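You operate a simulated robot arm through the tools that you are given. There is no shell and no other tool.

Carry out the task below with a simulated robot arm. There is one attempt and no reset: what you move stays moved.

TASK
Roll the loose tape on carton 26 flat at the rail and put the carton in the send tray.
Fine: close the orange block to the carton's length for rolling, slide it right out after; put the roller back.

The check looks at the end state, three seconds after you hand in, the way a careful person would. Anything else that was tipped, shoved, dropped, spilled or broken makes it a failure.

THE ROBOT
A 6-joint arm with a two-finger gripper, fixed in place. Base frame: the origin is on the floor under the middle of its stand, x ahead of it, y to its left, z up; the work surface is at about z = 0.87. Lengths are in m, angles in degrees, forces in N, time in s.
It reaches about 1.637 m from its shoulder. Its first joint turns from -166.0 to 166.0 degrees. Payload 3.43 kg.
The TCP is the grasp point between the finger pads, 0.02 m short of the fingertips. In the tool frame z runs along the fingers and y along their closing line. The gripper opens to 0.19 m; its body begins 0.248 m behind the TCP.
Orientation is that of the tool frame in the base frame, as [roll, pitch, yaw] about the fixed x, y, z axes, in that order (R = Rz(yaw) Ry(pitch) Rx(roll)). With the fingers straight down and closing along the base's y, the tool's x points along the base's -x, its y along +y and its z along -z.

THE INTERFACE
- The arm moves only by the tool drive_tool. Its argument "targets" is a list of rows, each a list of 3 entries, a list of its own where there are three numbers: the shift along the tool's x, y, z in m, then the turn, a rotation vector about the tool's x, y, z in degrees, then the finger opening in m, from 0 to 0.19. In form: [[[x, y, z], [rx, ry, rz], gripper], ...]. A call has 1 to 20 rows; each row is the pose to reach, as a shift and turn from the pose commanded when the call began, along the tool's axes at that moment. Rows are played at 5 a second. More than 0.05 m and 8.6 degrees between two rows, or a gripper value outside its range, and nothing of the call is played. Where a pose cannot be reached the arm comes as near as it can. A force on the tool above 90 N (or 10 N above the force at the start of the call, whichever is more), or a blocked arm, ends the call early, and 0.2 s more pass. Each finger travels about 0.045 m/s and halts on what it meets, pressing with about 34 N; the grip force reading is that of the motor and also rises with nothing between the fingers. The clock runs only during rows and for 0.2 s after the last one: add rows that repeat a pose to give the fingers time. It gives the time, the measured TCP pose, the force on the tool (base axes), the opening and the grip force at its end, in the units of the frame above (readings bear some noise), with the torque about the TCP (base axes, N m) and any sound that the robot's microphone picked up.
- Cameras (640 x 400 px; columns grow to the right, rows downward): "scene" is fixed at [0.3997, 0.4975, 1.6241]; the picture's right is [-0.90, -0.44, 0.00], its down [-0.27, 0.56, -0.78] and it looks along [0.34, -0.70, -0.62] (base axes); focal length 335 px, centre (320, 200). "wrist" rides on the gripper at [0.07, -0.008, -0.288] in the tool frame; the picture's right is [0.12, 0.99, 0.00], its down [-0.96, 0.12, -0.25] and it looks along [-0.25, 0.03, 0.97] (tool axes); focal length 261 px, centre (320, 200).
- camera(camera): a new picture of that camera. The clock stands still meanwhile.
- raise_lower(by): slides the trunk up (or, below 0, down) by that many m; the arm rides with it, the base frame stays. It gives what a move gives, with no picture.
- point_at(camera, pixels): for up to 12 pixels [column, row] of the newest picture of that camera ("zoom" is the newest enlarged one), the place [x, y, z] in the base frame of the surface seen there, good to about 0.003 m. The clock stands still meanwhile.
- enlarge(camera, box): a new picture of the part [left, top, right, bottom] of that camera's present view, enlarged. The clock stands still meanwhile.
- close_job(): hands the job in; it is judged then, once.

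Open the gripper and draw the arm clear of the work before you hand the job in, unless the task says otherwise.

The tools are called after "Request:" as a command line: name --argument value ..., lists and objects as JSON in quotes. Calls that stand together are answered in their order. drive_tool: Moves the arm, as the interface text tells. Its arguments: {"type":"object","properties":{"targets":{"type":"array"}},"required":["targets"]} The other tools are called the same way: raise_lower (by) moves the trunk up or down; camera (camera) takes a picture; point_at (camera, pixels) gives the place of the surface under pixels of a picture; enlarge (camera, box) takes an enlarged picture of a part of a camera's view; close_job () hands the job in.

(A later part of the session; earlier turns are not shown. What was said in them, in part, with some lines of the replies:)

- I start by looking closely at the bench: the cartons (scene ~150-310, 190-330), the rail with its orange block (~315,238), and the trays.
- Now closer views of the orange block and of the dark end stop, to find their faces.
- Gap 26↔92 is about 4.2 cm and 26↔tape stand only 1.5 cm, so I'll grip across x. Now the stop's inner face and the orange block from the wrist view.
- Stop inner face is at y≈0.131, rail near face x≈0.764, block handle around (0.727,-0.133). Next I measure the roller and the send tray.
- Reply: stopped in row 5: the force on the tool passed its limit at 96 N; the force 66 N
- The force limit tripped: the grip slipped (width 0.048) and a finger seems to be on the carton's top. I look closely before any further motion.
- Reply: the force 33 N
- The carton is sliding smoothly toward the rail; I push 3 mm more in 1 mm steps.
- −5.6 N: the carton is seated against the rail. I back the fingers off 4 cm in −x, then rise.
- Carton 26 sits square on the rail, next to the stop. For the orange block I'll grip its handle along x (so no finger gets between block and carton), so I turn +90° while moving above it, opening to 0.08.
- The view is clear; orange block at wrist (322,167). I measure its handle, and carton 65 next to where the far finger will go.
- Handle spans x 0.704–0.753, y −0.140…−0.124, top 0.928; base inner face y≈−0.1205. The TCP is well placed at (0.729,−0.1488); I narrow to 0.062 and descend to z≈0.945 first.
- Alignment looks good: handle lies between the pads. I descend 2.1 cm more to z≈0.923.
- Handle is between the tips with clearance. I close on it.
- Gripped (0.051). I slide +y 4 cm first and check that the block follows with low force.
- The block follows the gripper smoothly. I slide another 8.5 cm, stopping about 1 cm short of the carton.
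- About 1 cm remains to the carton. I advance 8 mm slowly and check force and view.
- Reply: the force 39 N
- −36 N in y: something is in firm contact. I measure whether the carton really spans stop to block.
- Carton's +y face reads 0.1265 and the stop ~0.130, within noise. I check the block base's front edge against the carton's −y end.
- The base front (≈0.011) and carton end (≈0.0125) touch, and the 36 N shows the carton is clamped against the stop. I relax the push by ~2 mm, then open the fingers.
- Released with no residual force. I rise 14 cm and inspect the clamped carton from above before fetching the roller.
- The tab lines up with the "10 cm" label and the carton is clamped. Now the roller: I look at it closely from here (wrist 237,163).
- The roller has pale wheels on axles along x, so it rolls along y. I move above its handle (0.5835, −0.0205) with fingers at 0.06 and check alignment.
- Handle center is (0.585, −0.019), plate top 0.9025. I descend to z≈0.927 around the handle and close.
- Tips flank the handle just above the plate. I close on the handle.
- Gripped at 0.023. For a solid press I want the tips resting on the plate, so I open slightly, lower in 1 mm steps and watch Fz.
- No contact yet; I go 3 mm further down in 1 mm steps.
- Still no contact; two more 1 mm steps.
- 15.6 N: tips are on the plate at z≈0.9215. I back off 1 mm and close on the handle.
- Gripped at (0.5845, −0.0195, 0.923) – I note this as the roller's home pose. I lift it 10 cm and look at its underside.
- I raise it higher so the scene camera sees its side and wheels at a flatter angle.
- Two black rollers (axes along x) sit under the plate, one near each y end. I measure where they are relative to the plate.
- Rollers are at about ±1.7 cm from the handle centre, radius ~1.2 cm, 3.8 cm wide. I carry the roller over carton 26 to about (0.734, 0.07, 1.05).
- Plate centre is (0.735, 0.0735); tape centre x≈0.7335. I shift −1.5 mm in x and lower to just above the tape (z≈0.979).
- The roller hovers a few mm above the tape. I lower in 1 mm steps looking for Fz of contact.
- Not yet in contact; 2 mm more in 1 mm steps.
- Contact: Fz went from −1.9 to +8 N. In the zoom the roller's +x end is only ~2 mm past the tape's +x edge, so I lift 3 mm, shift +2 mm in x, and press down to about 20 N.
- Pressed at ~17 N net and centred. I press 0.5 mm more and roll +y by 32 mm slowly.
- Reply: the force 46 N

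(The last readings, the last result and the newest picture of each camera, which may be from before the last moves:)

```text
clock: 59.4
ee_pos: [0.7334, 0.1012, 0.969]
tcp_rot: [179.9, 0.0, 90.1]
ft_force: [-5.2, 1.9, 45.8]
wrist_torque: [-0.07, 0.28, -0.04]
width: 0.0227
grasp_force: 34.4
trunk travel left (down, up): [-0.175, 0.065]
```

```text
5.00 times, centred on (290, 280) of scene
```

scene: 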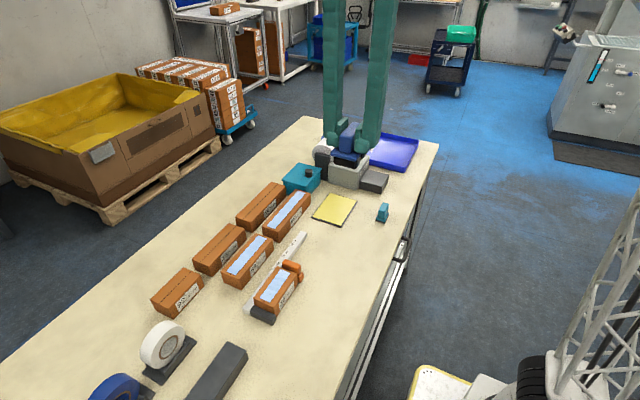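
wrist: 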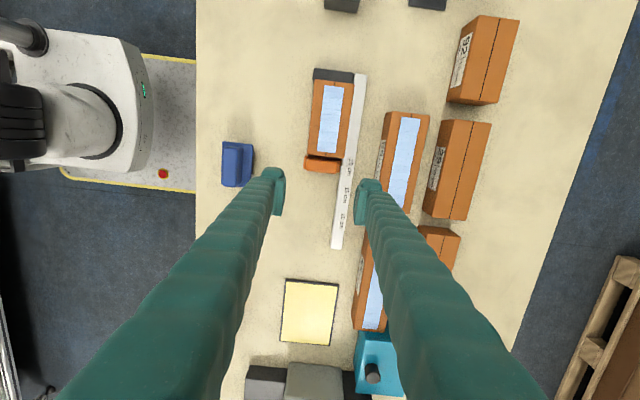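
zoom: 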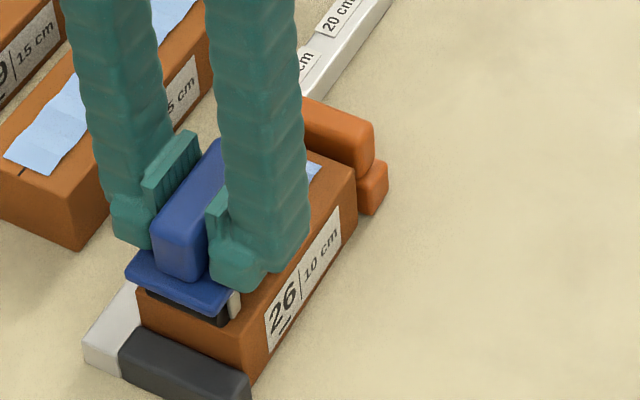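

Fz is 46 N near the +y end; I ease up 0.8 mm, roll 3 mm further past the tape's end, then roll back toward −y down to y≈0.045.

Request:
drive_tool --targets '[[[0.001, 0, -0.0008], [0, 0, 0], 0.012], [[0.003, 0, -0.0008], [0, 0, 0], 0.012], [[0.0, 0, -0.0008], [0, 0, 0], 0.012], [[-0.005, 0, -0.0008], [0, 0, 0], 0.012], [[-0.01, 0, -0.0008], [0, 0, 0], 0.012], [[-0.015, 0, -0.0008], [0, 0, 0], 0.012], [[-0.02, 0, -0.0008], [0, 0, 0], 0.012], [[-0.025, 0, -0.0008], [0, 0, 0], 0.012], [[-0.03, 0, -0.0008], [0, 0, 0], 0.012], [[-0.035, 0, -0.0008], [0, 0, 0], 0.012], [[-0.04, 0, -0.0008], [0, 0, 0], 0.012], [[-0.045, 0, -0.0008], [0, 0, 0], 0.012], [[-0.05, 0, -0.0008], [0, 0, 0], 0.012], [[-0.055, 0, -0.0008], [0, 0, 0], 0.012]]'

Request:
enlarge --camera "scene" --box '[250, 240, 330, 320]'

Request:
enlarge --camera "wrist" --box '[260, 80, 400, 220]'

```text
clock: 62.4
ee_pos: [0.7337, 0.0465, 0.9706]
tcp_rot: [179.9, 0.0, 90.0]
ft_force: [4.7, 1.0, 21.3]
wrist_torque: [-0.01, -0.15, 0.03]
width: 0.0226
grasp_force: 34.0
trunk travel left (down, up): [-0.175, 0.065]
```

```text
5.00 times, centred on (290, 280) of scene
```

zoom: 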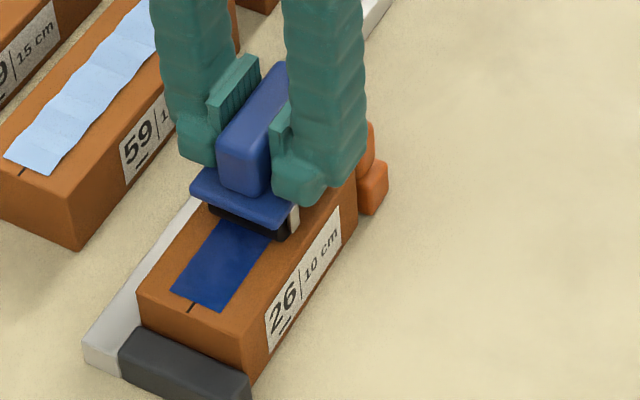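

```text
2.86 times, centred on (330, 150) of wrist
```

zoom: 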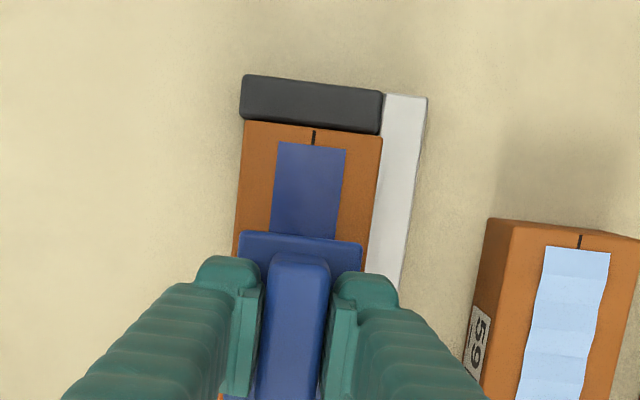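

The rolled part of the tape is now flat and dark blue. I roll on toward the −y end in small steps to y≈0.038, watching for the orange handle.

Request:
drive_tool --targets '[[[-0.002, 0, 0], [0, 0, 0], 0.012], [[-0.004, 0, 0], [0, 0, 0], 0.012], [[-0.006, 0, 0], [0, 0, 0], 0.012], [[-0.008, 0, 0], [0, 0, 0], 0.012]]'

Request:
enlarge --camera "scene" --box '[270, 240, 330, 300]'

```text
clock: 63.4
ee_pos: [0.7326, 0.0384, 0.9704]
tcp_rot: [179.9, -0.1, 89.9]
ft_force: [6.3, 1.1, 28.0]
wrist_torque: [0.11, -0.13, -0.01]
width: 0.0226
grasp_force: 33.6
trunk travel left (down, up): [-0.175, 0.065]
```

```text
6.67 times, centred on (300, 270) of scene
```

zoom: 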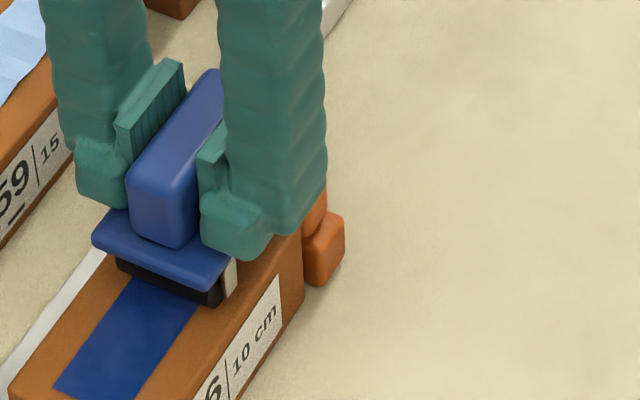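

No side force yet (Fy≈1). I roll 2 mm more to cover the last of the tape.

Request:
drive_tool --targets '[[[-0.001, 0, 0], [0, 0, 0], 0.012], [[-0.002, 0, 0], [0, 0, 0], 0.012], [[-0.002, 0, 0], [0, 0, 0], 0.012]]'

```text
clock: 64.2
ee_pos: [0.7336, 0.0372, 0.9703]
tcp_rot: [179.8, -0.1, 90.0]
ft_force: [-1.8, 5.4, 30.1]
wrist_torque: [0.19, 0.19, -0.03]
width: 0.0227
grasp_force: 33.5
trunk travel left (down, up): [-0.175, 0.065]
```

Fy rose to 5 N, so the rear roller just meets the orange handle; that's the limit. I roll back +y 4 cm, lift clear and inspect the tape.

Request:
drive_tool --targets '[[[0.004, 0, 0], [0, 0, 0], 0.012], [[0.009, 0, 0], [0, 0, 0], 0.012], [[0.015, 0, 0], [0, 0, 0], 0.012], [[0.022, 0, 0], [0, 0, 0], 0.012], [[0.03, 0, 0], [0, 0, 0], 0.012], [[0.036, 0, -0.001], [0, 0, 0], 0.012], [[0.036, 0, -0.01], [0, 0, 0], 0.012], [[0.036, 0, -0.04], [0, 0, 0], 0.012], [[0.036, 0, -0.08], [0, 0, 0], 0.012], [[0.036, -0.04, -0.1], [0, 0, 0], 0.012], [[0.036, -0.08, -0.1], [0, 0, 0], 0.012], [[0.01, -0.11, -0.1], [0, 0, 0], 0.012]]'

Request:
camera --camera "scene"

Request:
enlarge --camera "scene" --box '[240, 240, 320, 330]'

Request:
camera --camera "wrist"

```text
clock: 66.8
ee_pos: [0.6251, 0.044, 1.0712]
tcp_rot: [179.9, 0.0, 90.0]
ft_force: [0.3, 0.4, -3.4]
wrist_torque: [-0.11, 0.14, 0.02]
width: 0.0228
grasp_force: 33.8
trunk travel left (down, up): [-0.175, 0.065]
```

```text
taken
```

scene: 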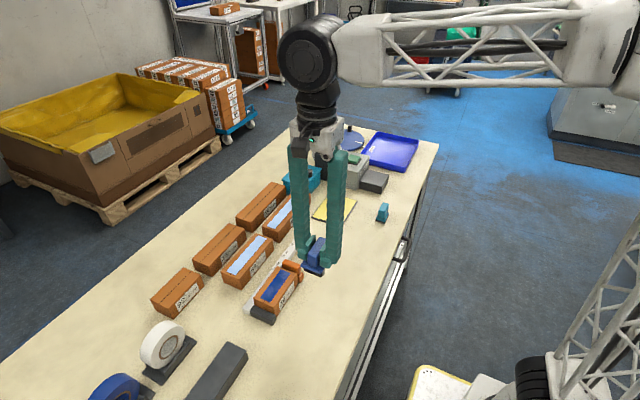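

```text
4.44 times, centred on (280, 285) of scene
```

zoom: 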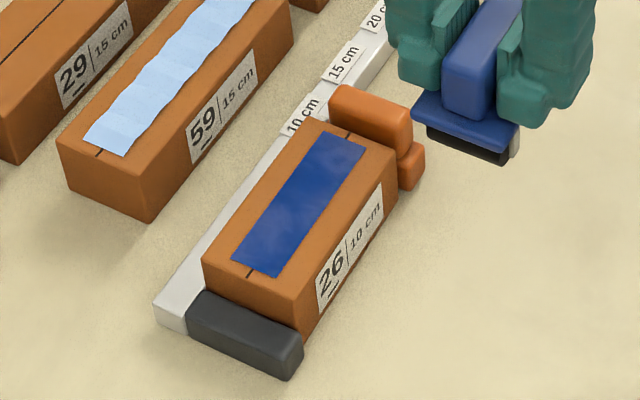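

```text
taken
```

wrist: 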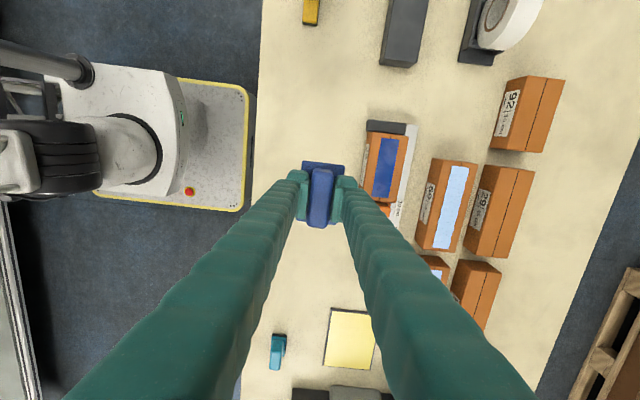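

The whole tape appears flat and dark blue. I zoom in to verify both ends are fully rolled.

Request:
enlarge --camera "scene" --box '[250, 262, 305, 312]'

Request:
enlarge --camera "wrist" --box '[350, 110, 430, 220]'

```text
8.00 times, centred on (278, 287) of scene
```

zoom: 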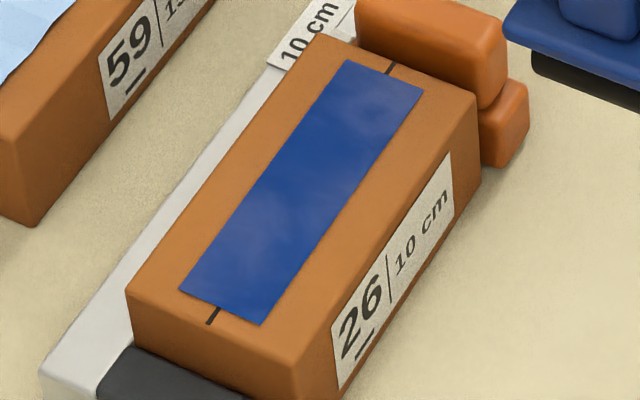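

```text
3.64 times, centred on (390, 165) of wrist
```

zoom: 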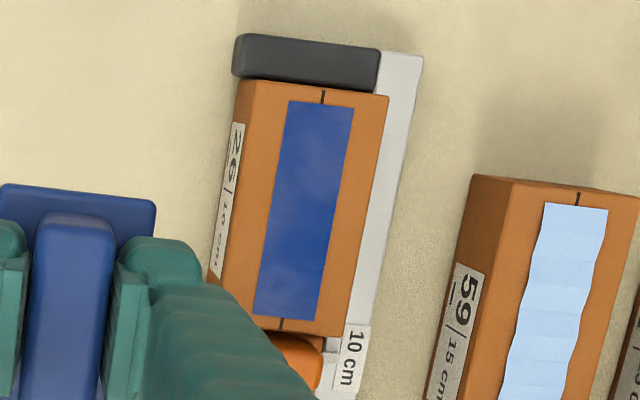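

Tape 26 is flat end to end. Now I return the roller: retracing the commanded shifts, home is (−0.0665, −0.038, +0.1464) in tool axes; I go there stopping 4 mm above the table.

Request:
drive_tool --targets '[[[-0.02, -0.012, 0.01], [0, 0, 0], 0.012], [[-0.045, -0.026, 0.03], [0, 0, 0], 0.012], [[-0.0665, -0.038, 0.06], [0, 0, 0], 0.012], [[-0.0665, -0.038, 0.1], [0, 0, 0], 0.012], [[-0.0665, -0.038, 0.13], [0, 0, 0], 0.012], [[-0.0665, -0.038, 0.142], [0, 0, 0], 0.012], [[-0.0665, -0.038, 0.142], [0, 0, 0], 0.012]]'

Request:
enlarge --camera "scene" --box '[310, 240, 380, 310]'

```text
clock: 68.4
ee_pos: [0.5884, -0.0195, 0.9276]
tcp_rot: [-179.9, 0.0, 90.1]
ft_force: [-0.1, 0.2, -2.2]
wrist_torque: [0.03, -0.02, -0.04]
width: 0.0226
grasp_force: 33.5
trunk travel left (down, up): [-0.175, 0.065]
```

```text
5.71 times, centred on (345, 275) of scene
```

zoom: 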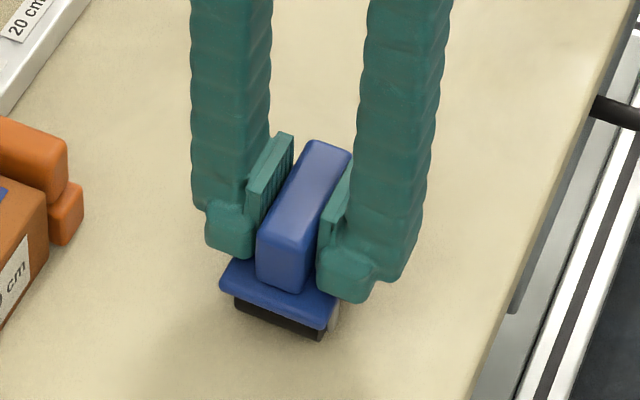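

It's back over its spot; x reads ~3 mm high so I shift −3 mm and lower to contact in small steps.

Request:
drive_tool --targets '[[[0, -0.003, 0], [0, 0, 0], 0.012], [[0, -0.003, 0.0015], [0, 0, 0], 0.012], [[0, -0.003, 0.003], [0, 0, 0], 0.012], [[0, -0.003, 0.004], [0, 0, 0], 0.012], [[0, -0.003, 0.0045], [0, 0, 0], 0.012]]'

```text
clock: 69.6
ee_pos: [0.5836, -0.0191, 0.9241]
tcp_rot: [-179.9, -0.1, 90.0]
ft_force: [-0.2, -0.7, -2.2]
wrist_torque: [0.01, 0.0, -0.02]
width: 0.0232
grasp_force: 33.9
trunk travel left (down, up): [-0.175, 0.065]
```

Request:
drive_tool --targets '[[[0, 0, 0.0007], [0, 0, 0], 0.012], [[0, 0, 0.0014], [0, 0, 0], 0.012]]'

Request:
enlarge --camera "scene" --box '[310, 240, 380, 310]'

```text
clock: 70.2
ee_pos: [0.5848, -0.0204, 0.9228]
tcp_rot: [179.9, -0.1, 90.0]
ft_force: [4.5, 0.8, 5.8]
wrist_torque: [0.03, -0.08, 0.0]
width: 0.0228
grasp_force: 34.2
trunk travel left (down, up): [-0.175, 0.065]
```

```text
5.71 times, centred on (345, 275) of scene
```

zoom: 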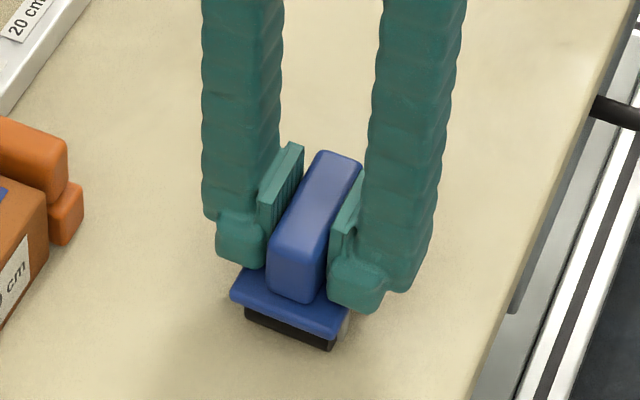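

Roller is on the table at its home spot (Fz≈+6 N). I open the fingers and rise straight up.

Request:
drive_tool --targets '[[[0, 0, 0], [0, 0, 0], 0.028], [[0, 0, 0], [0, 0, 0], 0.045], [[0, 0, 0], [0, 0, 0], 0.06], [[0, 0, -0.01], [0, 0, 0], 0.06], [[0, 0, -0.05], [0, 0, 0], 0.06], [[0, 0, -0.1], [0, 0, 0], 0.06], [[0, 0, -0.13], [0, 0, 0], 0.07]]'

Request:
enlarge --camera "wrist" --box '[270, 130, 370, 230]'

Request:
camera --camera "scene"

```text
clock: 71.8
ee_pos: [0.5831, -0.0201, 1.0521]
tcp_rot: [-179.9, 0.0, 90.0]
ft_force: [-0.1, 1.5, 0.2]
wrist_torque: [-0.01, 0.08, 0.0]
width: 0.0701
grasp_force: 0.1
trunk travel left (down, up): [-0.175, 0.065]
```

```text
4.00 times, centred on (320, 180) of wrist
```

zoom: 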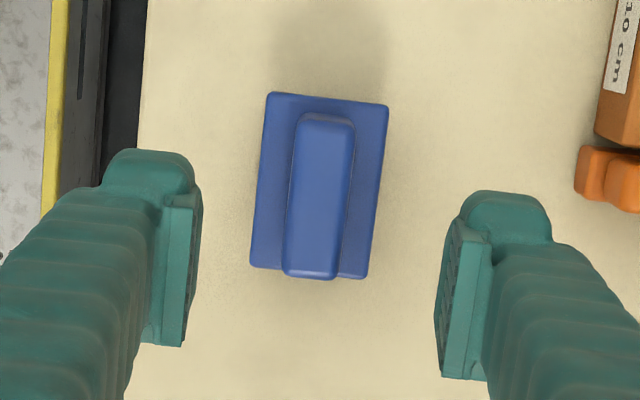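

```text
taken
```

scene: 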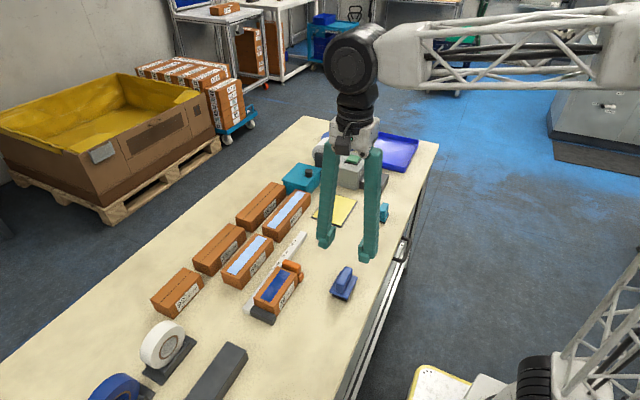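

The roller is back in its place (343,283). Next the orange block: I move back above its handle at (0.7295, −0.0185) and descend to z≈0.945 with fingers at 0.066.

Request:
drive_tool --targets '[[[0, 0.04, 0], [0, 0, 0], 0.066], [[0, 0.08, 0], [0, 0, 0], 0.066], [[0.001, 0.12, 0], [0, 0, 0], 0.066], [[0.001, 0.1455, 0.01], [0, 0, 0], 0.066], [[0.001, 0.1455, 0.05], [0, 0, 0], 0.066], [[0.001, 0.1455, 0.085], [0, 0, 0], 0.066], [[0.001, 0.1455, 0.105], [0, 0, 0], 0.066], [[0.001, 0.1455, 0.105], [0, 0, 0], 0.066]]'

Request:
enlarge --camera "wrist" --box '[260, 110, 400, 230]'

Request:
enlarge --camera "scene" --box '[240, 210, 340, 310]'

```text
clock: 73.6
ee_pos: [0.7283, -0.0194, 0.9473]
tcp_rot: [-180.0, -0.1, 90.0]
ft_force: [0.4, 0.6, 0.1]
wrist_torque: [0.01, -0.02, -0.01]
width: 0.0658
grasp_force: 0.0
trunk travel left (down, up): [-0.175, 0.065]
```

```text
3.33 times, centred on (330, 170) of wrist
```

zoom: 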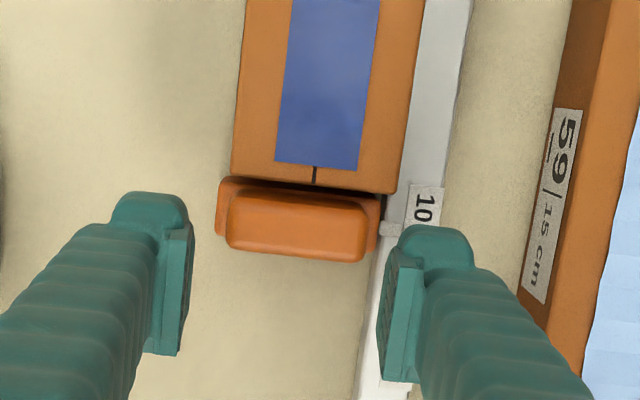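

```text
4.00 times, centred on (290, 260) of scene
```

zoom: 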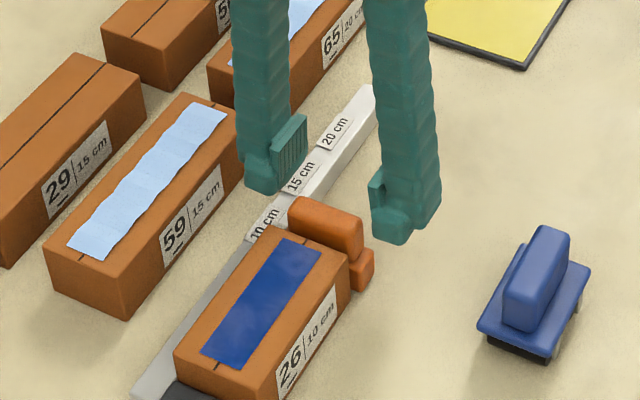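

Alignment matches the earlier grip. I descend to z≈0.923 and close on the handle.

Request:
drive_tool --targets '[[[0, 0.001, 0.012], [0, 0, 0], 0.066], [[0, 0.001, 0.02], [0, 0, 0], 0.066], [[0, 0.001, 0.0245], [0, 0, 0], 0.066], [[0, 0.001, 0.0245], [0, 0, 0], 0.055], [[0, 0.001, 0.0245], [0, 0, 0], 0.045], [[0, 0.001, 0.0245], [0, 0, 0], 0.04], [[0, 0.001, 0.0245], [0, 0, 0], 0.04]]'

Request:
enlarge --camera "wrist" --box '[260, 110, 400, 230]'

```text
clock: 75.2
ee_pos: [0.7291, -0.0192, 0.9227]
tcp_rot: [180.0, 0.1, 90.1]
ft_force: [23.0, -0.5, -3.3]
wrist_torque: [-0.02, -0.08, -0.2]
width: 0.0531
grasp_force: 11.6
trunk travel left (down, up): [-0.175, 0.065]
```

```text
3.33 times, centred on (330, 170) of wrist
```

zoom: 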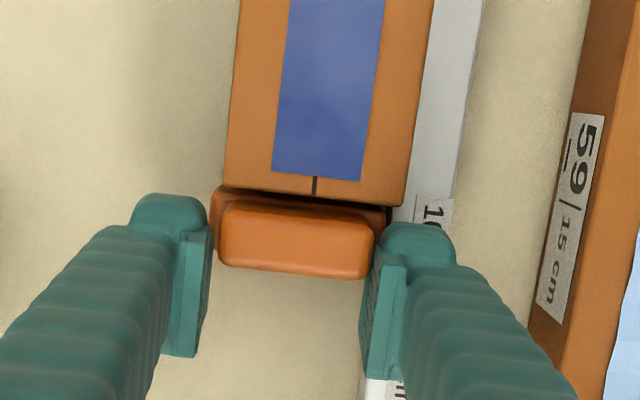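

The far pad touched first (Fx +23 N), so the grip isn't centred. I shift +1.5 mm in x while continuing to close.

Request:
drive_tool --targets '[[[0, 0.001, 0], [0, 0, 0], 0.04], [[0, 0.002, 0], [0, 0, 0], 0.04], [[0, 0.002, 0], [0, 0, 0], 0.04]]'

```text
clock: 76.0
ee_pos: [0.7292, -0.0183, 0.924]
tcp_rot: [180.0, 0.0, 90.0]
ft_force: [2.1, -2.8, 6.8]
wrist_torque: [-0.09, 0.17, -0.02]
width: 0.0511
grasp_force: 44.6
trunk travel left (down, up): [-0.175, 0.065]
```

Firm grip (0.051, 45 N). I slide the block −y, away from the carton, 11.5 cm.

Request:
drive_tool --targets '[[[-0.003, 0, 0], [0, 0, 0], 0.04], [[-0.01, 0, 0], [0, 0, 0], 0.04], [[-0.025, 0, 0], [0, 0, 0], 0.04], [[-0.045, 0, 0], [0, 0, 0], 0.04], [[-0.065, 0, 0], [0, 0, 0], 0.04], [[-0.085, 0, 0], [0, 0, 0], 0.04], [[-0.103, 0, 0], [0, 0, 0], 0.04], [[-0.115, 0, 0], [0, 0, 0], 0.04], [[-0.115, 0, 0], [0, 0, 0], 0.04]]'

Request:
enlarge --camera "scene" --box '[235, 200, 345, 330]'

```text
clock: 78.0
ee_pos: [0.7296, -0.1356, 0.9224]
tcp_rot: [179.9, 0.0, 90.0]
ft_force: [-8.3, -1.7, -1.9]
wrist_torque: [0.01, -0.02, 0.1]
width: 0.0508
grasp_force: 45.1
trunk travel left (down, up): [-0.175, 0.065]
```

```text
3.08 times, centred on (290, 265) of scene
```

zoom: 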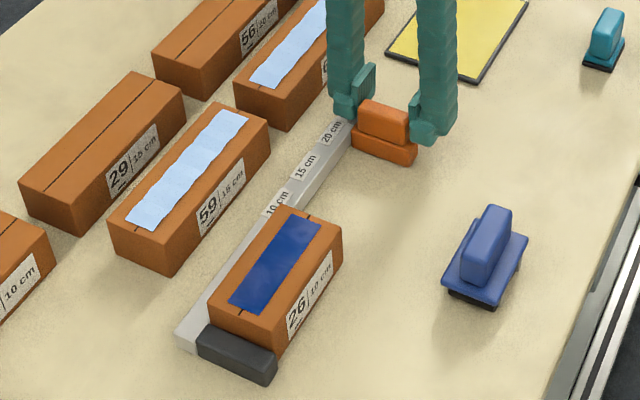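

The block slides out cleanly. I continue in small steps to its original far-out position (TCP y≈−0.152) and see if it hits its end stop.

Request:
drive_tool --targets '[[[-0.004, 0, 0], [0, 0, 0], 0.04], [[-0.008, 0, 0], [0, 0, 0], 0.04], [[-0.012, 0, 0], [0, 0, 0], 0.04], [[-0.015, 0, 0], [0, 0, 0], 0.04], [[-0.017, 0, 0], [0, 0, 0], 0.04]]'

Request:
enlarge --camera "scene" --box '[270, 190, 350, 260]'

```text
clock: 79.2
ee_pos: [0.7302, -0.15, 0.921]
tcp_rot: [-180.0, -0.1, 89.9]
ft_force: [-25.3, 6.7, -11.4]
wrist_torque: [0.14, 0.26, -0.24]
width: 0.0507
grasp_force: 45.4
trunk travel left (down, up): [-0.175, 0.065]
```

```text
5.71 times, centred on (310, 225) of scene
```

zoom: 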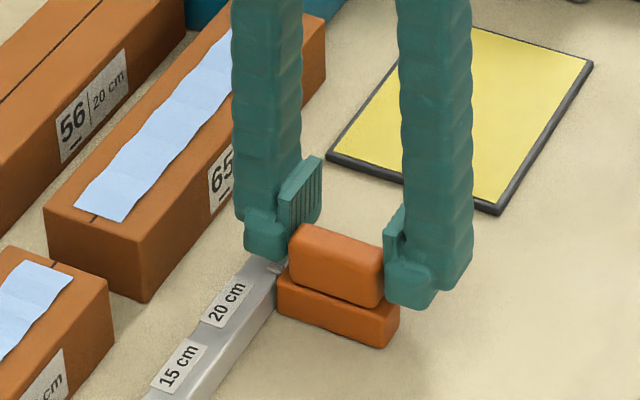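

Block is back at its original image position, and Fy has started to rise. I nudge 2 mm more to confirm the end stop.

Request:
drive_tool --targets '[[[-0.001, -0.001, 0], [0, 0, 0], 0.04], [[-0.002, -0.001, 0], [0, 0, 0], 0.04], [[-0.002, -0.001, 0], [0, 0, 0], 0.04]]'

```text
clock: 80.0
ee_pos: [0.7297, -0.1507, 0.9228]
tcp_rot: [179.9, -0.1, 90.0]
ft_force: [-19.6, 31.8, -17.7]
wrist_torque: [0.16, -0.1, 0.09]
width: 0.0509
grasp_force: 45.3
trunk travel left (down, up): [-0.175, 0.065]
```

Fy 32 N: it is at its end stop, fully out. I relax 2 mm, open and rise.

Request:
drive_tool --targets '[[[0.001, 0, 0], [0, 0, 0], 0.04], [[0.0022, 0, 0], [0, 0, 0], 0.045], [[0.0022, 0, 0], [0, 0, 0], 0.055], [[0.0022, 0, 0], [0, 0, 0], 0.065], [[0.0022, 0, 0], [0, 0, 0], 0.068], [[0.0022, 0, -0.02], [0, 0, 0], 0.068], [[0.0022, 0, -0.06], [0, 0, 0], 0.07], [[0.0022, 0, -0.1], [0, 0, 0], 0.08], [[0.0022, 0, -0.13], [0, 0, 0], 0.08]]'

Request:
camera --camera "wrist"

Request:
enlarge --camera "scene" --box '[235, 200, 345, 330]'

```text
clock: 82.0
ee_pos: [0.7304, -0.1513, 1.0525]
tcp_rot: [179.9, -0.1, 90.1]
ft_force: [0.2, -0.6, -0.5]
wrist_torque: [0.03, 0.02, 0.0]
width: 0.0802
grasp_force: 0.2
trunk travel left (down, up): [-0.175, 0.065]
```

```text
taken
```

wrist: 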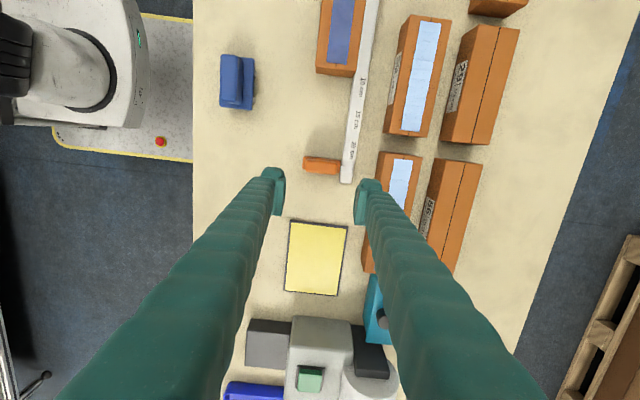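

```text
3.08 times, centred on (290, 265) of scene
```

zoom: 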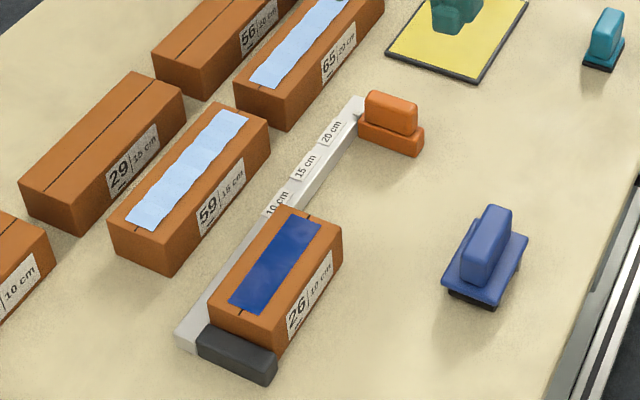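

The block is fully out and the carton stands alone at the rail. I move above carton 26 (0.734, 0.07) and look before descending.

Request:
drive_tool --targets '[[[0.035, 0.001, 0], [0, 0, 0], 0.08], [[0.075, 0.002, 0], [0, 0, 0], 0.08], [[0.115, 0.003, 0], [0, 0, 0], 0.08], [[0.155, 0.0036, 0], [0, 0, 0], 0.08], [[0.195, 0.0036, 0], [0, 0, 0], 0.08], [[0.2213, 0.0036, 0.01], [0, 0, 0], 0.08], [[0.2213, 0.0036, 0.045], [0, 0, 0], 0.078], [[0.2213, 0.0036, 0.075], [0, 0, 0], 0.076], [[0.2213, 0.0036, 0.085], [0, 0, 0], 0.076], [[0.2213, 0.0036, 0.085], [0, 0, 0], 0.076]]'

Request:
enlarge --camera "wrist" --box '[260, 110, 400, 250]'

Request:
point_at --camera "zoom" --pixels '[[175, 140], [180, 180], [460, 180], [450, 200], [232, 150], [395, 150], [250, 60], [410, 75], [225, 330], [360, 350], [420, 150], [320, 200]]'

```text
clock: 84.2
ee_pos: [0.7323, 0.0712, 0.9664]
tcp_rot: [180.0, 0.1, 89.9]
ft_force: [-0.3, -0.5, -0.9]
wrist_torque: [0.01, 0.04, -0.03]
width: 0.0759
grasp_force: 0.2
trunk travel left (down, up): [-0.175, 0.065]
```

```text
2.86 times, centred on (330, 180) of wrist
```

zoom: 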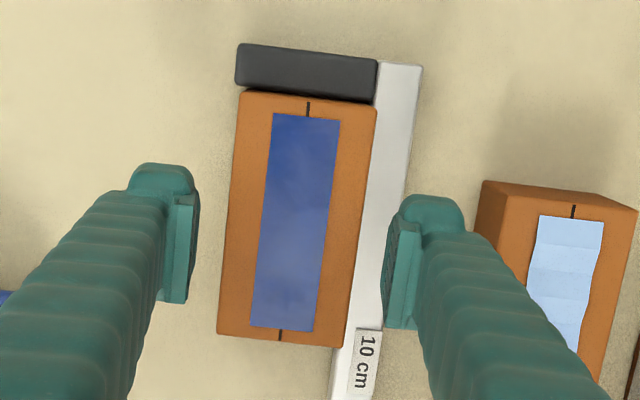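

```text
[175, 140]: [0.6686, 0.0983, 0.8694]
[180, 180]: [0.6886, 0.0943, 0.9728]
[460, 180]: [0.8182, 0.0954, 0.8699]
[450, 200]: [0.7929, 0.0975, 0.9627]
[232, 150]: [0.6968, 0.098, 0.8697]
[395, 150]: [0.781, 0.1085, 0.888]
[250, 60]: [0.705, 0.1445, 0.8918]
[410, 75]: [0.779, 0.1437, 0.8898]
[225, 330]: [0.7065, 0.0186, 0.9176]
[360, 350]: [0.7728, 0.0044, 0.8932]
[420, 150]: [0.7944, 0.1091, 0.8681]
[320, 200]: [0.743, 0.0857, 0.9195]
```

The fingers straddle carton 26. I shift +1.5 mm in x and lower to z≈0.915 (far tip stays above the 0.891 rail).

Request:
drive_tool --targets '[[[0, 0.0015, 0.015], [0, 0, 0], 0.076], [[0, 0.0015, 0.032], [0, 0, 0], 0.076], [[0, 0.0015, 0.045], [0, 0, 0], 0.076], [[0, 0.0015, 0.051], [0, 0, 0], 0.076], [[0, 0.0015, 0.051], [0, 0, 0], 0.076]]'

Request:
enlarge --camera "scene" --box '[235, 240, 325, 330]'

Request:
enlarge --camera "wrist" --box '[260, 110, 400, 250]'

```text
clock: 85.4
ee_pos: [0.7341, 0.0714, 0.9161]
tcp_rot: [-179.9, 0.0, 90.1]
ft_force: [-1.0, -0.4, 0.4]
wrist_torque: [0.01, 0.01, 0.02]
width: 0.0757
grasp_force: 0.1
trunk travel left (down, up): [-0.175, 0.065]
```

```text
4.44 times, centred on (280, 285) of scene
```

zoom: 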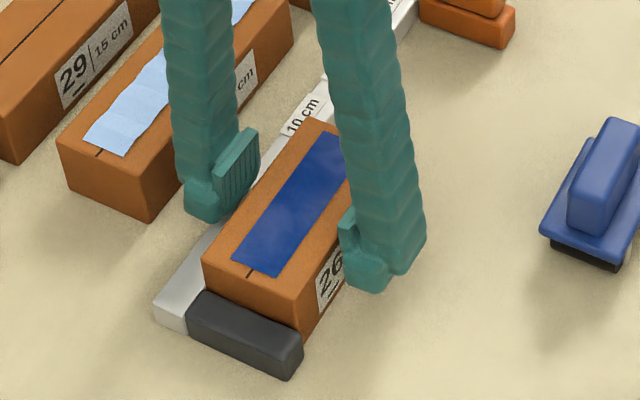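

```text
2.86 times, centred on (330, 180) of wrist
```

zoom: 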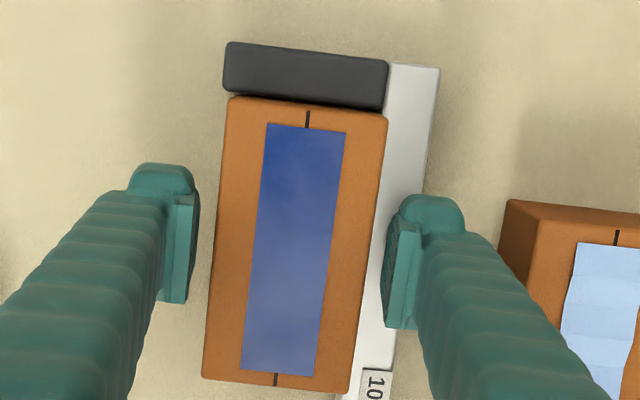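

No contact while descending. I close on the carton.

Request:
drive_tool --targets '[[[0, 0, 0], [0, 0, 0], 0.066], [[0, 0, 0], [0, 0, 0], 0.056], [[0, 0, 0], [0, 0, 0], 0.048], [[0, 0, 0], [0, 0, 0], 0.045], [[0, 0, 0], [0, 0, 0], 0.045]]'

Request:
enlarge --camera "scene" --box '[235, 240, 325, 330]'

```text
clock: 86.6
ee_pos: [0.7344, 0.0724, 0.9158]
tcp_rot: [-179.9, 0.0, 90.0]
ft_force: [-1.1, 0.5, 0.4]
wrist_torque: [0.01, -0.06, 0.03]
width: 0.0609
grasp_force: 34.5
trunk travel left (down, up): [-0.175, 0.065]
```

```text
4.44 times, centred on (280, 285) of scene
```

zoom: 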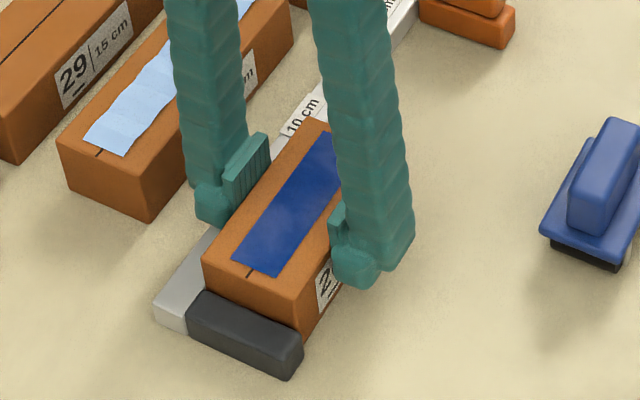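

Good symmetric grip (0.061, 34 N). I lift straight up 4 cm first, checking that the carton comes free of rail and stop.

Request:
drive_tool --targets '[[[0, 0, -0.004], [0, 0, 0], 0.045], [[0, 0, -0.012], [0, 0, 0], 0.045], [[0, 0, -0.026], [0, 0, 0], 0.045], [[0, 0, -0.04], [0, 0, 0], 0.045], [[0, 0, -0.04], [0, 0, 0], 0.045]]'

Request:
enlarge --camera "scene" --box '[225, 210, 345, 330]'

```text
clock: 87.8
ee_pos: [0.7345, 0.0718, 0.9545]
tcp_rot: [-179.9, 0.1, 90.1]
ft_force: [-0.8, 0.6, -3.0]
wrist_torque: [-0.01, 0.01, -0.01]
width: 0.0609
grasp_force: 33.9
trunk travel left (down, up): [-0.175, 0.065]
```

```text
3.33 times, centred on (285, 270) of scene
```

zoom: 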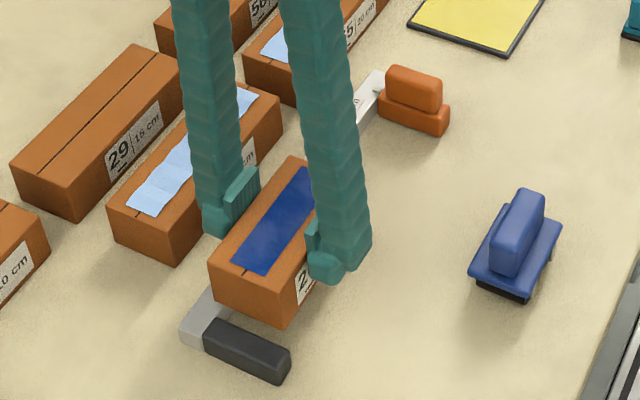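

The carton hangs level. I raise it to z≈1.15 and carry it toward −y, high over the pad and the press.

Request:
drive_tool --targets '[[[0, 0, -0.03], [0, 0, 0], 0.045], [[0, 0, -0.07], [0, 0, 0], 0.045], [[-0.01, 0, -0.11], [0, 0, 0], 0.045], [[-0.03, -0.002, -0.15], [0, 0, 0], 0.045], [[-0.06, -0.005, -0.185], [0, 0, 0], 0.045], [[-0.095, -0.008, -0.195], [0, 0, 0], 0.045], [[-0.135, -0.011, -0.195], [0, 0, 0], 0.045], [[-0.175, -0.014, -0.195], [0, 0, 0], 0.045], [[-0.215, -0.017, -0.195], [0, 0, 0], 0.045], [[-0.255, -0.02, -0.195], [0, 0, 0], 0.045], [[-0.295, -0.023, -0.195], [0, 0, 0], 0.045], [[-0.335, -0.026, -0.195], [0, 0, 0], 0.045], [[-0.375, -0.029, -0.195], [0, 0, 0], 0.045], [[-0.415, -0.032, -0.195], [0, 0, 0], 0.045], [[-0.455, -0.035, -0.195], [0, 0, 0], 0.045], [[-0.495, -0.038, -0.195], [0, 0, 0], 0.045]]'

Request:
camera --camera "scene"

```text
clock: 91.2
ee_pos: [0.6968, -0.4268, 1.1515]
tcp_rot: [179.9, 0.0, 90.1]
ft_force: [0.1, 1.4, -2.1]
wrist_torque: [-0.1, 0.02, 0.03]
width: 0.0607
grasp_force: 33.3
trunk travel left (down, up): [-0.175, 0.065]
```

```text
taken
```

scene: 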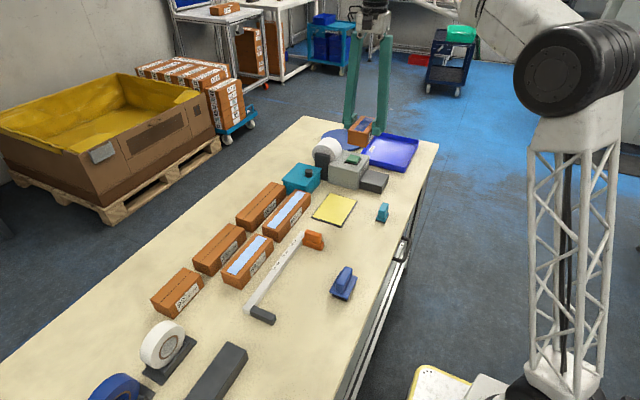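

Carton 26 is still held and travelling fine. I go the remaining 34 cm in −y to above the tray centre.

Request:
drive_tool --targets '[[[-0.035, -0.001, 0], [0, 0, 0], 0.045], [[-0.075, -0.002, 0], [0, 0, 0], 0.045], [[-0.115, -0.003, 0], [0, 0, 0], 0.045], [[-0.155, -0.004, 0], [0, 0, 0], 0.045], [[-0.195, -0.005, 0], [0, 0, 0], 0.045], [[-0.235, -0.006, 0], [0, 0, 0], 0.045], [[-0.275, -0.007, 0], [0, 0, 0], 0.045], [[-0.31, -0.008, 0], [0, 0, 0], 0.045], [[-0.335, -0.009, 0], [0, 0, 0], 0.045], [[-0.338, -0.009, 0], [0, 0, 0], 0.045], [[-0.338, -0.009, 0], [0, 0, 0], 0.045]]'

Request:
camera --camera "scene"

Request:
camera --camera "wrist"

```text
clock: 93.6
ee_pos: [0.6743, -0.7424, 1.131]
tcp_rot: [179.7, 0.2, 89.9]
ft_force: [-0.1, -0.2, -2.4]
wrist_torque: [0.0, -0.02, -0.01]
width: 0.0608
grasp_force: 33.7
out of reach, approached as far as the arm can: row 8, 9, 10, 11
trunk travel left (down, up): [-0.175, 0.065]
```

```text
taken
```

scene: 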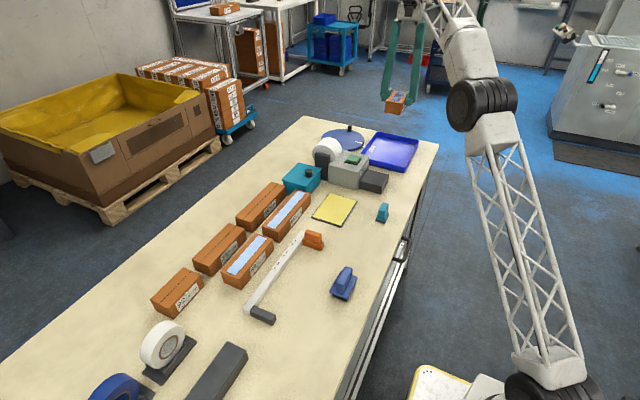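

```text
taken
```

wrist: 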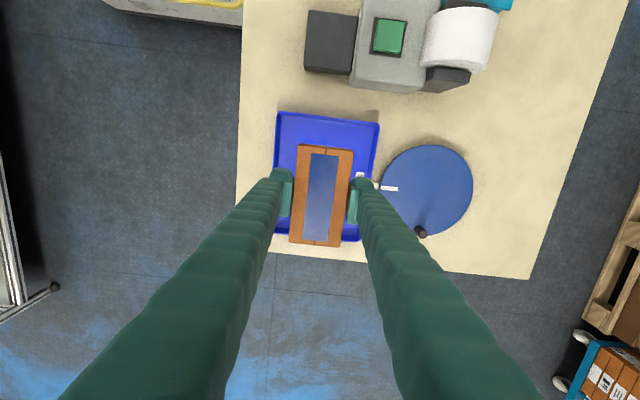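

At that height the arm ran out of reach (it stopped at (0.674, −0.742, 1.131)), already over the tray. Lower down it should reach better, so I descend 11 cm and read the pose.

Request:
drive_tool --targets '[[[0, 0, 0.025], [0, 0, 0], 0.045], [[0, 0, 0.05], [0, 0, 0], 0.045], [[0, 0, 0.075], [0, 0, 0], 0.045], [[0, 0, 0.1], [0, 0, 0], 0.045], [[0, 0, 0.12], [0, 0, 0], 0.045], [[0, 0, 0.12], [0, 0, 0], 0.045]]'

Request:
camera --camera "wrist"

Request:
enlarge --camera "scene" --box '[330, 80, 450, 200]'

```text
clock: 95.0
ee_pos: [0.6726, -0.744, 1.0103]
tcp_rot: [-180.0, -0.1, 90.0]
ft_force: [0.2, 0.4, -2.4]
wrist_torque: [0.01, -0.02, -0.01]
width: 0.0607
grasp_force: 33.8
trunk travel left (down, up): [-0.175, 0.065]
```

```text
taken
```

wrist: 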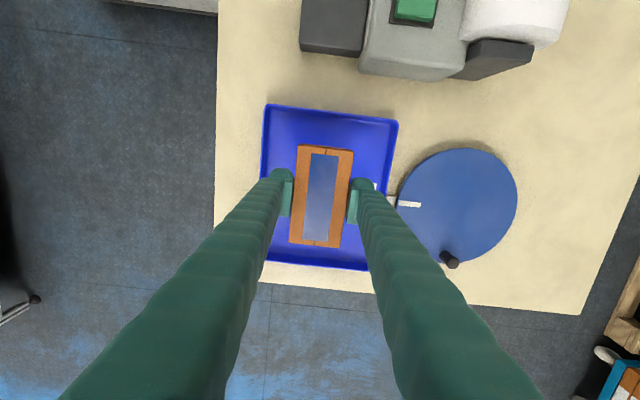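

```text
3.33 times, centred on (390, 140) of scene
```

zoom: 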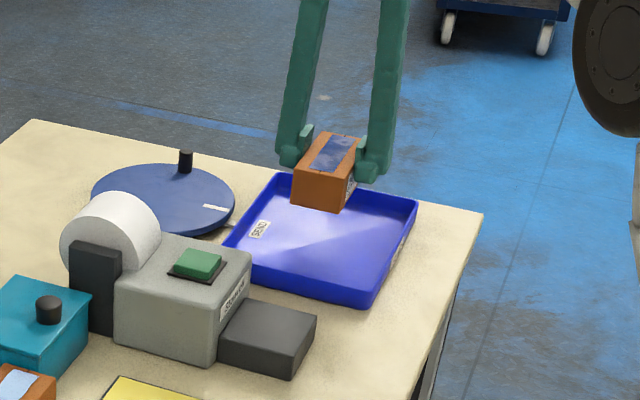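

It's now well placed at (0.673, −0.744, 1.010). I measure the tray's rim and floor from this view to centre the carton.

Request:
point_at --camera "wrist" --pixels '[[269, 109], [392, 124], [366, 265], [268, 255], [275, 115], [387, 130], [362, 260], [275, 140], [380, 150], [330, 130], [296, 160], [353, 155]]'

Request:
enlarge --camera "wrist" --box '[240, 90, 420, 280]'

```text
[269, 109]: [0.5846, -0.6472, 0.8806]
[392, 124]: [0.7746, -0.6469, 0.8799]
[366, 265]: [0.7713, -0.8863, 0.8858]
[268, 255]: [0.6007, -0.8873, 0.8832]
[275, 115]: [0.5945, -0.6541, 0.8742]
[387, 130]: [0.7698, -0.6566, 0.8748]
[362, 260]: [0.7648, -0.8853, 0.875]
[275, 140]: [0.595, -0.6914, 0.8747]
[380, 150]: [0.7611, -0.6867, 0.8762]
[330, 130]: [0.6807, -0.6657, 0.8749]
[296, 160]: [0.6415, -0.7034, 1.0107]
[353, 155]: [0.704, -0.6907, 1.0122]
```

```text
2.11 times, centred on (330, 185) of wrist
```

zoom: 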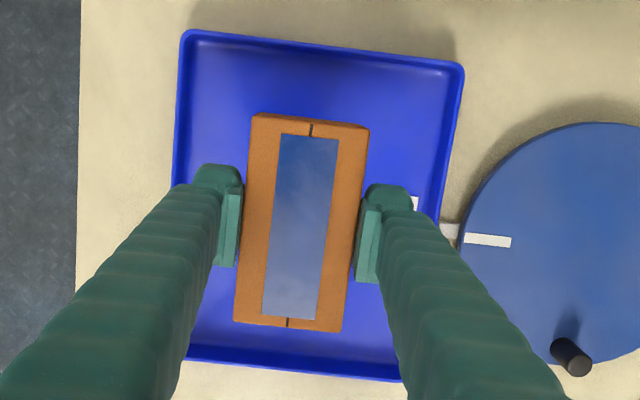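

Tray interior is x 0.59–0.775, y −0.885…−0.65. I shift the carton 1 cm in +x and 1.2 cm in −y, and lower to ~4 mm above the tray floor.

Request:
drive_tool --targets '[[[-0.006, 0.005, 0.01], [0, 0, 0], 0.045], [[-0.012, 0.01, 0.035], [0, 0, 0], 0.045], [[-0.012, 0.01, 0.06], [0, 0, 0], 0.045], [[-0.012, 0.01, 0.078], [0, 0, 0], 0.045], [[-0.012, 0.01, 0.085], [0, 0, 0], 0.045], [[-0.012, 0.01, 0.085], [0, 0, 0], 0.045]]'

Request:
enlarge --camera "wrist" --box '[240, 90, 420, 280]'

Request:
enlarge --camera "scene" --box '[340, 100, 440, 190]'

```text
clock: 96.4
ee_pos: [0.6833, -0.7545, 0.9261]
tcp_rot: [-179.9, -0.1, 90.0]
ft_force: [0.0, 0.0, -2.7]
wrist_torque: [0.02, 0.04, -0.01]
width: 0.0609
grasp_force: 34.3
trunk travel left (down, up): [-0.175, 0.065]
```

```text
2.11 times, centred on (330, 185) of wrist
```

zoom: 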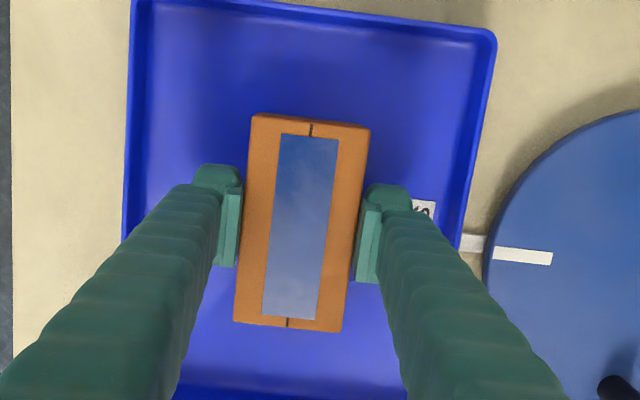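

```text
4.44 times, centred on (390, 145) of scene
```

zoom: 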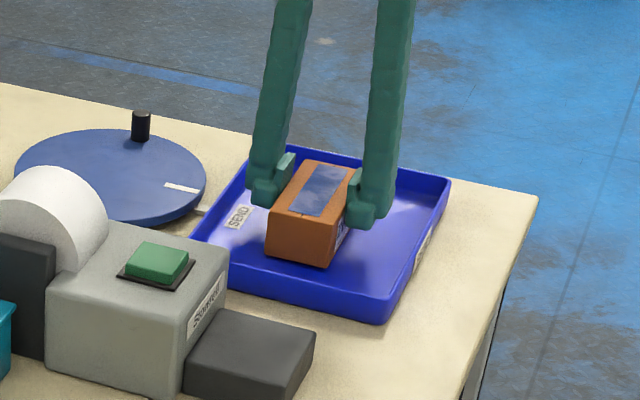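

The carton is centred just above the tray floor. I lower in 1 mm steps until Fz shows it resting.

Request:
drive_tool --targets '[[[0, 0, 0.0015], [0, 0, 0], 0.045], [[0, 0, 0.003], [0, 0, 0], 0.045], [[0, 0, 0.004], [0, 0, 0], 0.045]]'

```text
clock: 97.2
ee_pos: [0.6844, -0.7542, 0.9221]
tcp_rot: [179.9, -0.1, 90.1]
ft_force: [0.2, 0.7, -3.9]
wrist_torque: [0.0, 0.02, -0.02]
width: 0.0606
grasp_force: 34.1
trunk travel left (down, up): [-0.175, 0.065]
```

Request:
drive_tool --targets '[[[0, 0, 0.001], [0, 0, 0], 0.045], [[0, 0, 0.0018], [0, 0, 0], 0.045]]'

```text
clock: 97.8
ee_pos: [0.6827, -0.7548, 0.9202]
tcp_rot: [-179.9, 0.0, 90.0]
ft_force: [0.1, -0.6, -0.8]
wrist_torque: [-0.11, -0.08, -0.02]
width: 0.0607
grasp_force: 33.9
trunk travel left (down, up): [-0.175, 0.065]
```

Fz has come up to about −0.8 N with a slight torque: it is just touching. I go 0.7 mm more and then open slowly.

Request:
drive_tool --targets '[[[0, 0, 0.0007], [0, 0, 0], 0.045], [[0, 0, 0.0007], [0, 0, 0], 0.055], [[0, 0, 0.0007], [0, 0, 0], 0.063], [[0, 0, 0.0007], [0, 0, 0], 0.07], [[0, 0, 0.0007], [0, 0, 0], 0.075], [[0, 0, 0.0007], [0, 0, 0], 0.075]]'

Request:
enlarge --camera "wrist" --box '[240, 90, 420, 280]'

Request:
enlarge --camera "scene" --box '[340, 100, 440, 190]'

```text
clock: 99.2
ee_pos: [0.6829, -0.7542, 0.9204]
tcp_rot: [-180.0, 0.0, 89.9]
ft_force: [0.3, -0.4, 0.8]
wrist_torque: [-0.03, 0.02, -0.02]
width: 0.0751
grasp_force: 0.0
trunk travel left (down, up): [-0.175, 0.065]
```

```text
2.11 times, centred on (330, 185) of wrist
```

zoom: 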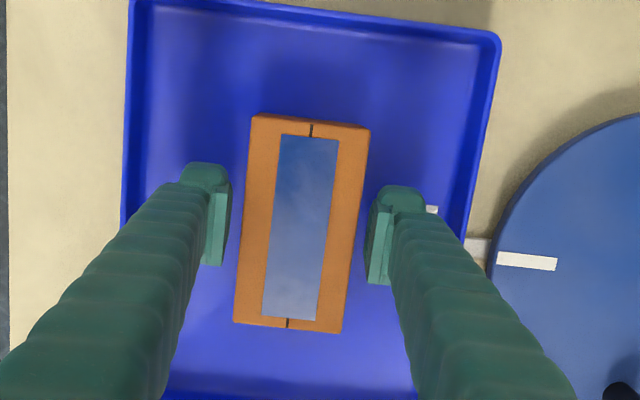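

```text
4.44 times, centred on (390, 145) of scene
```

zoom: 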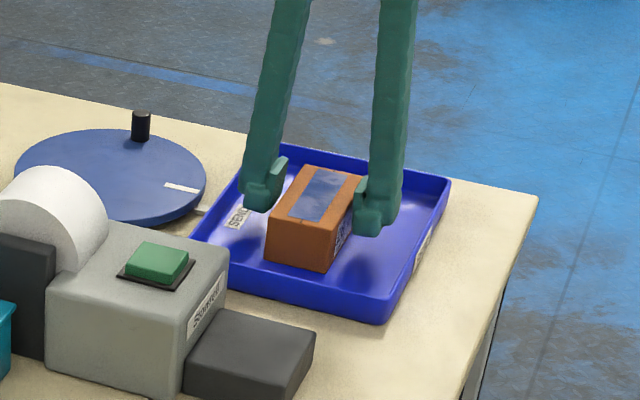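

The carton stands free in the tray, fingers clear on both sides. I rise 15 cm straight up, then draw back toward the middle, high above the press.

Request:
drive_tool --targets '[[[0, 0, -0.015], [0, 0, 0], 0.078], [[0, 0, -0.045], [0, 0, 0], 0.08], [[0, 0, -0.085], [0, 0, 0], 0.08], [[0, 0, -0.125], [0, 0, 0], 0.08], [[0.01, 0, -0.155], [0, 0, 0], 0.08], [[0.04, 0, -0.175], [0, 0, 0], 0.08], [[0.08, 0, -0.195], [0, 0, 0], 0.08], [[0.12, 0, -0.215], [0, 0, 0], 0.08], [[0.16, 0, -0.235], [0, 0, 0], 0.08], [[0.2, 0, -0.255], [0, 0, 0], 0.08], [[0.24, 0, -0.275], [0, 0, 0], 0.08], [[0.28, 0, -0.29], [0, 0, 0], 0.08], [[0.32, 0, -0.3], [0, 0, 0], 0.08], [[0.36, 0, -0.3], [0, 0, 0], 0.08], [[0.4, 0, -0.3], [0, 0, 0], 0.08]]'

Request:
camera --camera "scene"

Request:
camera --camera "wrist"

Request:
enlarge --camera "scene" --box '[340, 110, 440, 190]'

Request:
enlarge --camera "scene" --box '[140, 170, 400, 340]'

```text
clock: 102.4
ee_pos: [0.683, -0.355, 1.2221]
tcp_rot: [-180.0, -0.1, 90.0]
ft_force: [0.1, -0.5, -0.4]
wrist_torque: [0.19, 0.05, 0.01]
width: 0.0801
grasp_force: 0.1
trunk travel left (down, up): [-0.175, 0.065]
```

```text
taken
```

scene: 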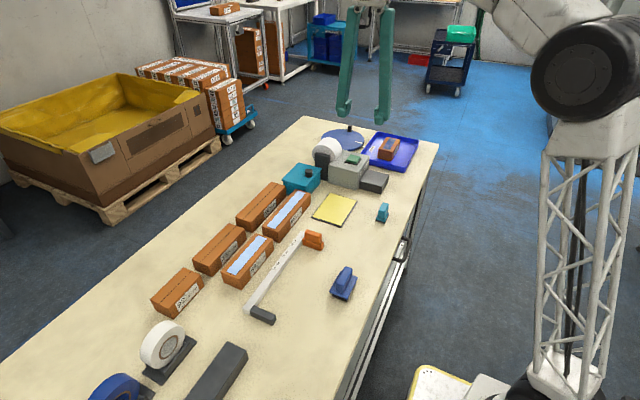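

```text
taken
```

wrist: 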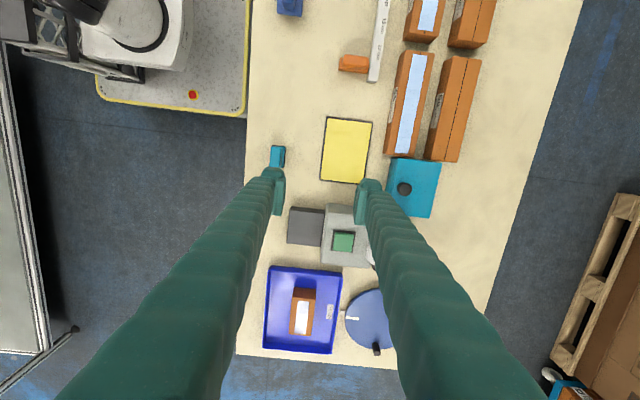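

```text
5.00 times, centred on (390, 150) of scene
```

zoom: 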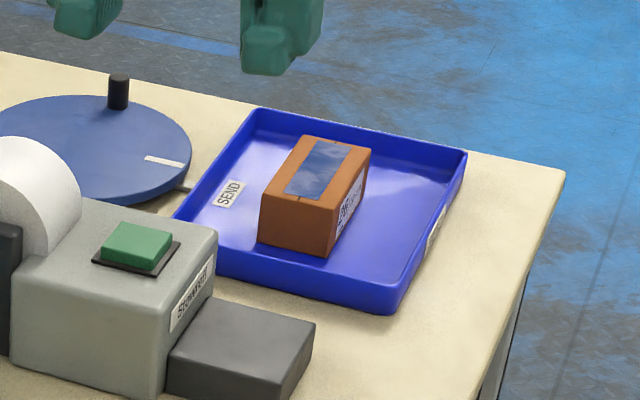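

```text
2.35 times, centred on (270, 255) of scene
```

zoom: 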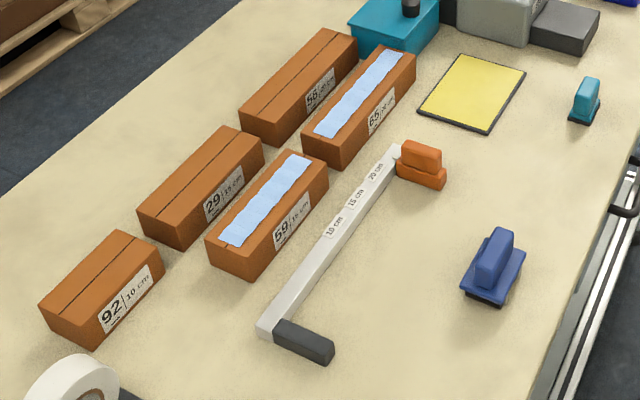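

Carton 26 sits flat in the SEND tray with its tape smooth. The orange block is fully out, the roller is back at (343,283), nothing else has moved, and the open gripper is clear of the work. I hand in.

Request:
close_job

```text
The job is handed in.
```

Carton 26 is in the send tray with its tape rolled flat along its whole length. The orange block is slid out to its end stop, and the roller is back where it started.

- **Tilted carton:** While I was first seating the carton at the rail, my grip slipped. The carton tipped to about 30 degrees and the force limit stopped the arm at 96 N. I let it settle flat again and pushed it square to the rail from low down. I saw no damage to the carton or the tape.
- **Rolling:** With the block closed, its tab lined up with the 10 cm mark. At the orange end the roller just touched the block's handle (about 5 N). The last camera views still show that end of the tape fully flat.
- **Everything else:** In the last camera views, nothing else on the bench looked moved, tipped or dropped. The gripper is open and the arm is clear of the work.

The job is handed in; I haven't seen the check's result.
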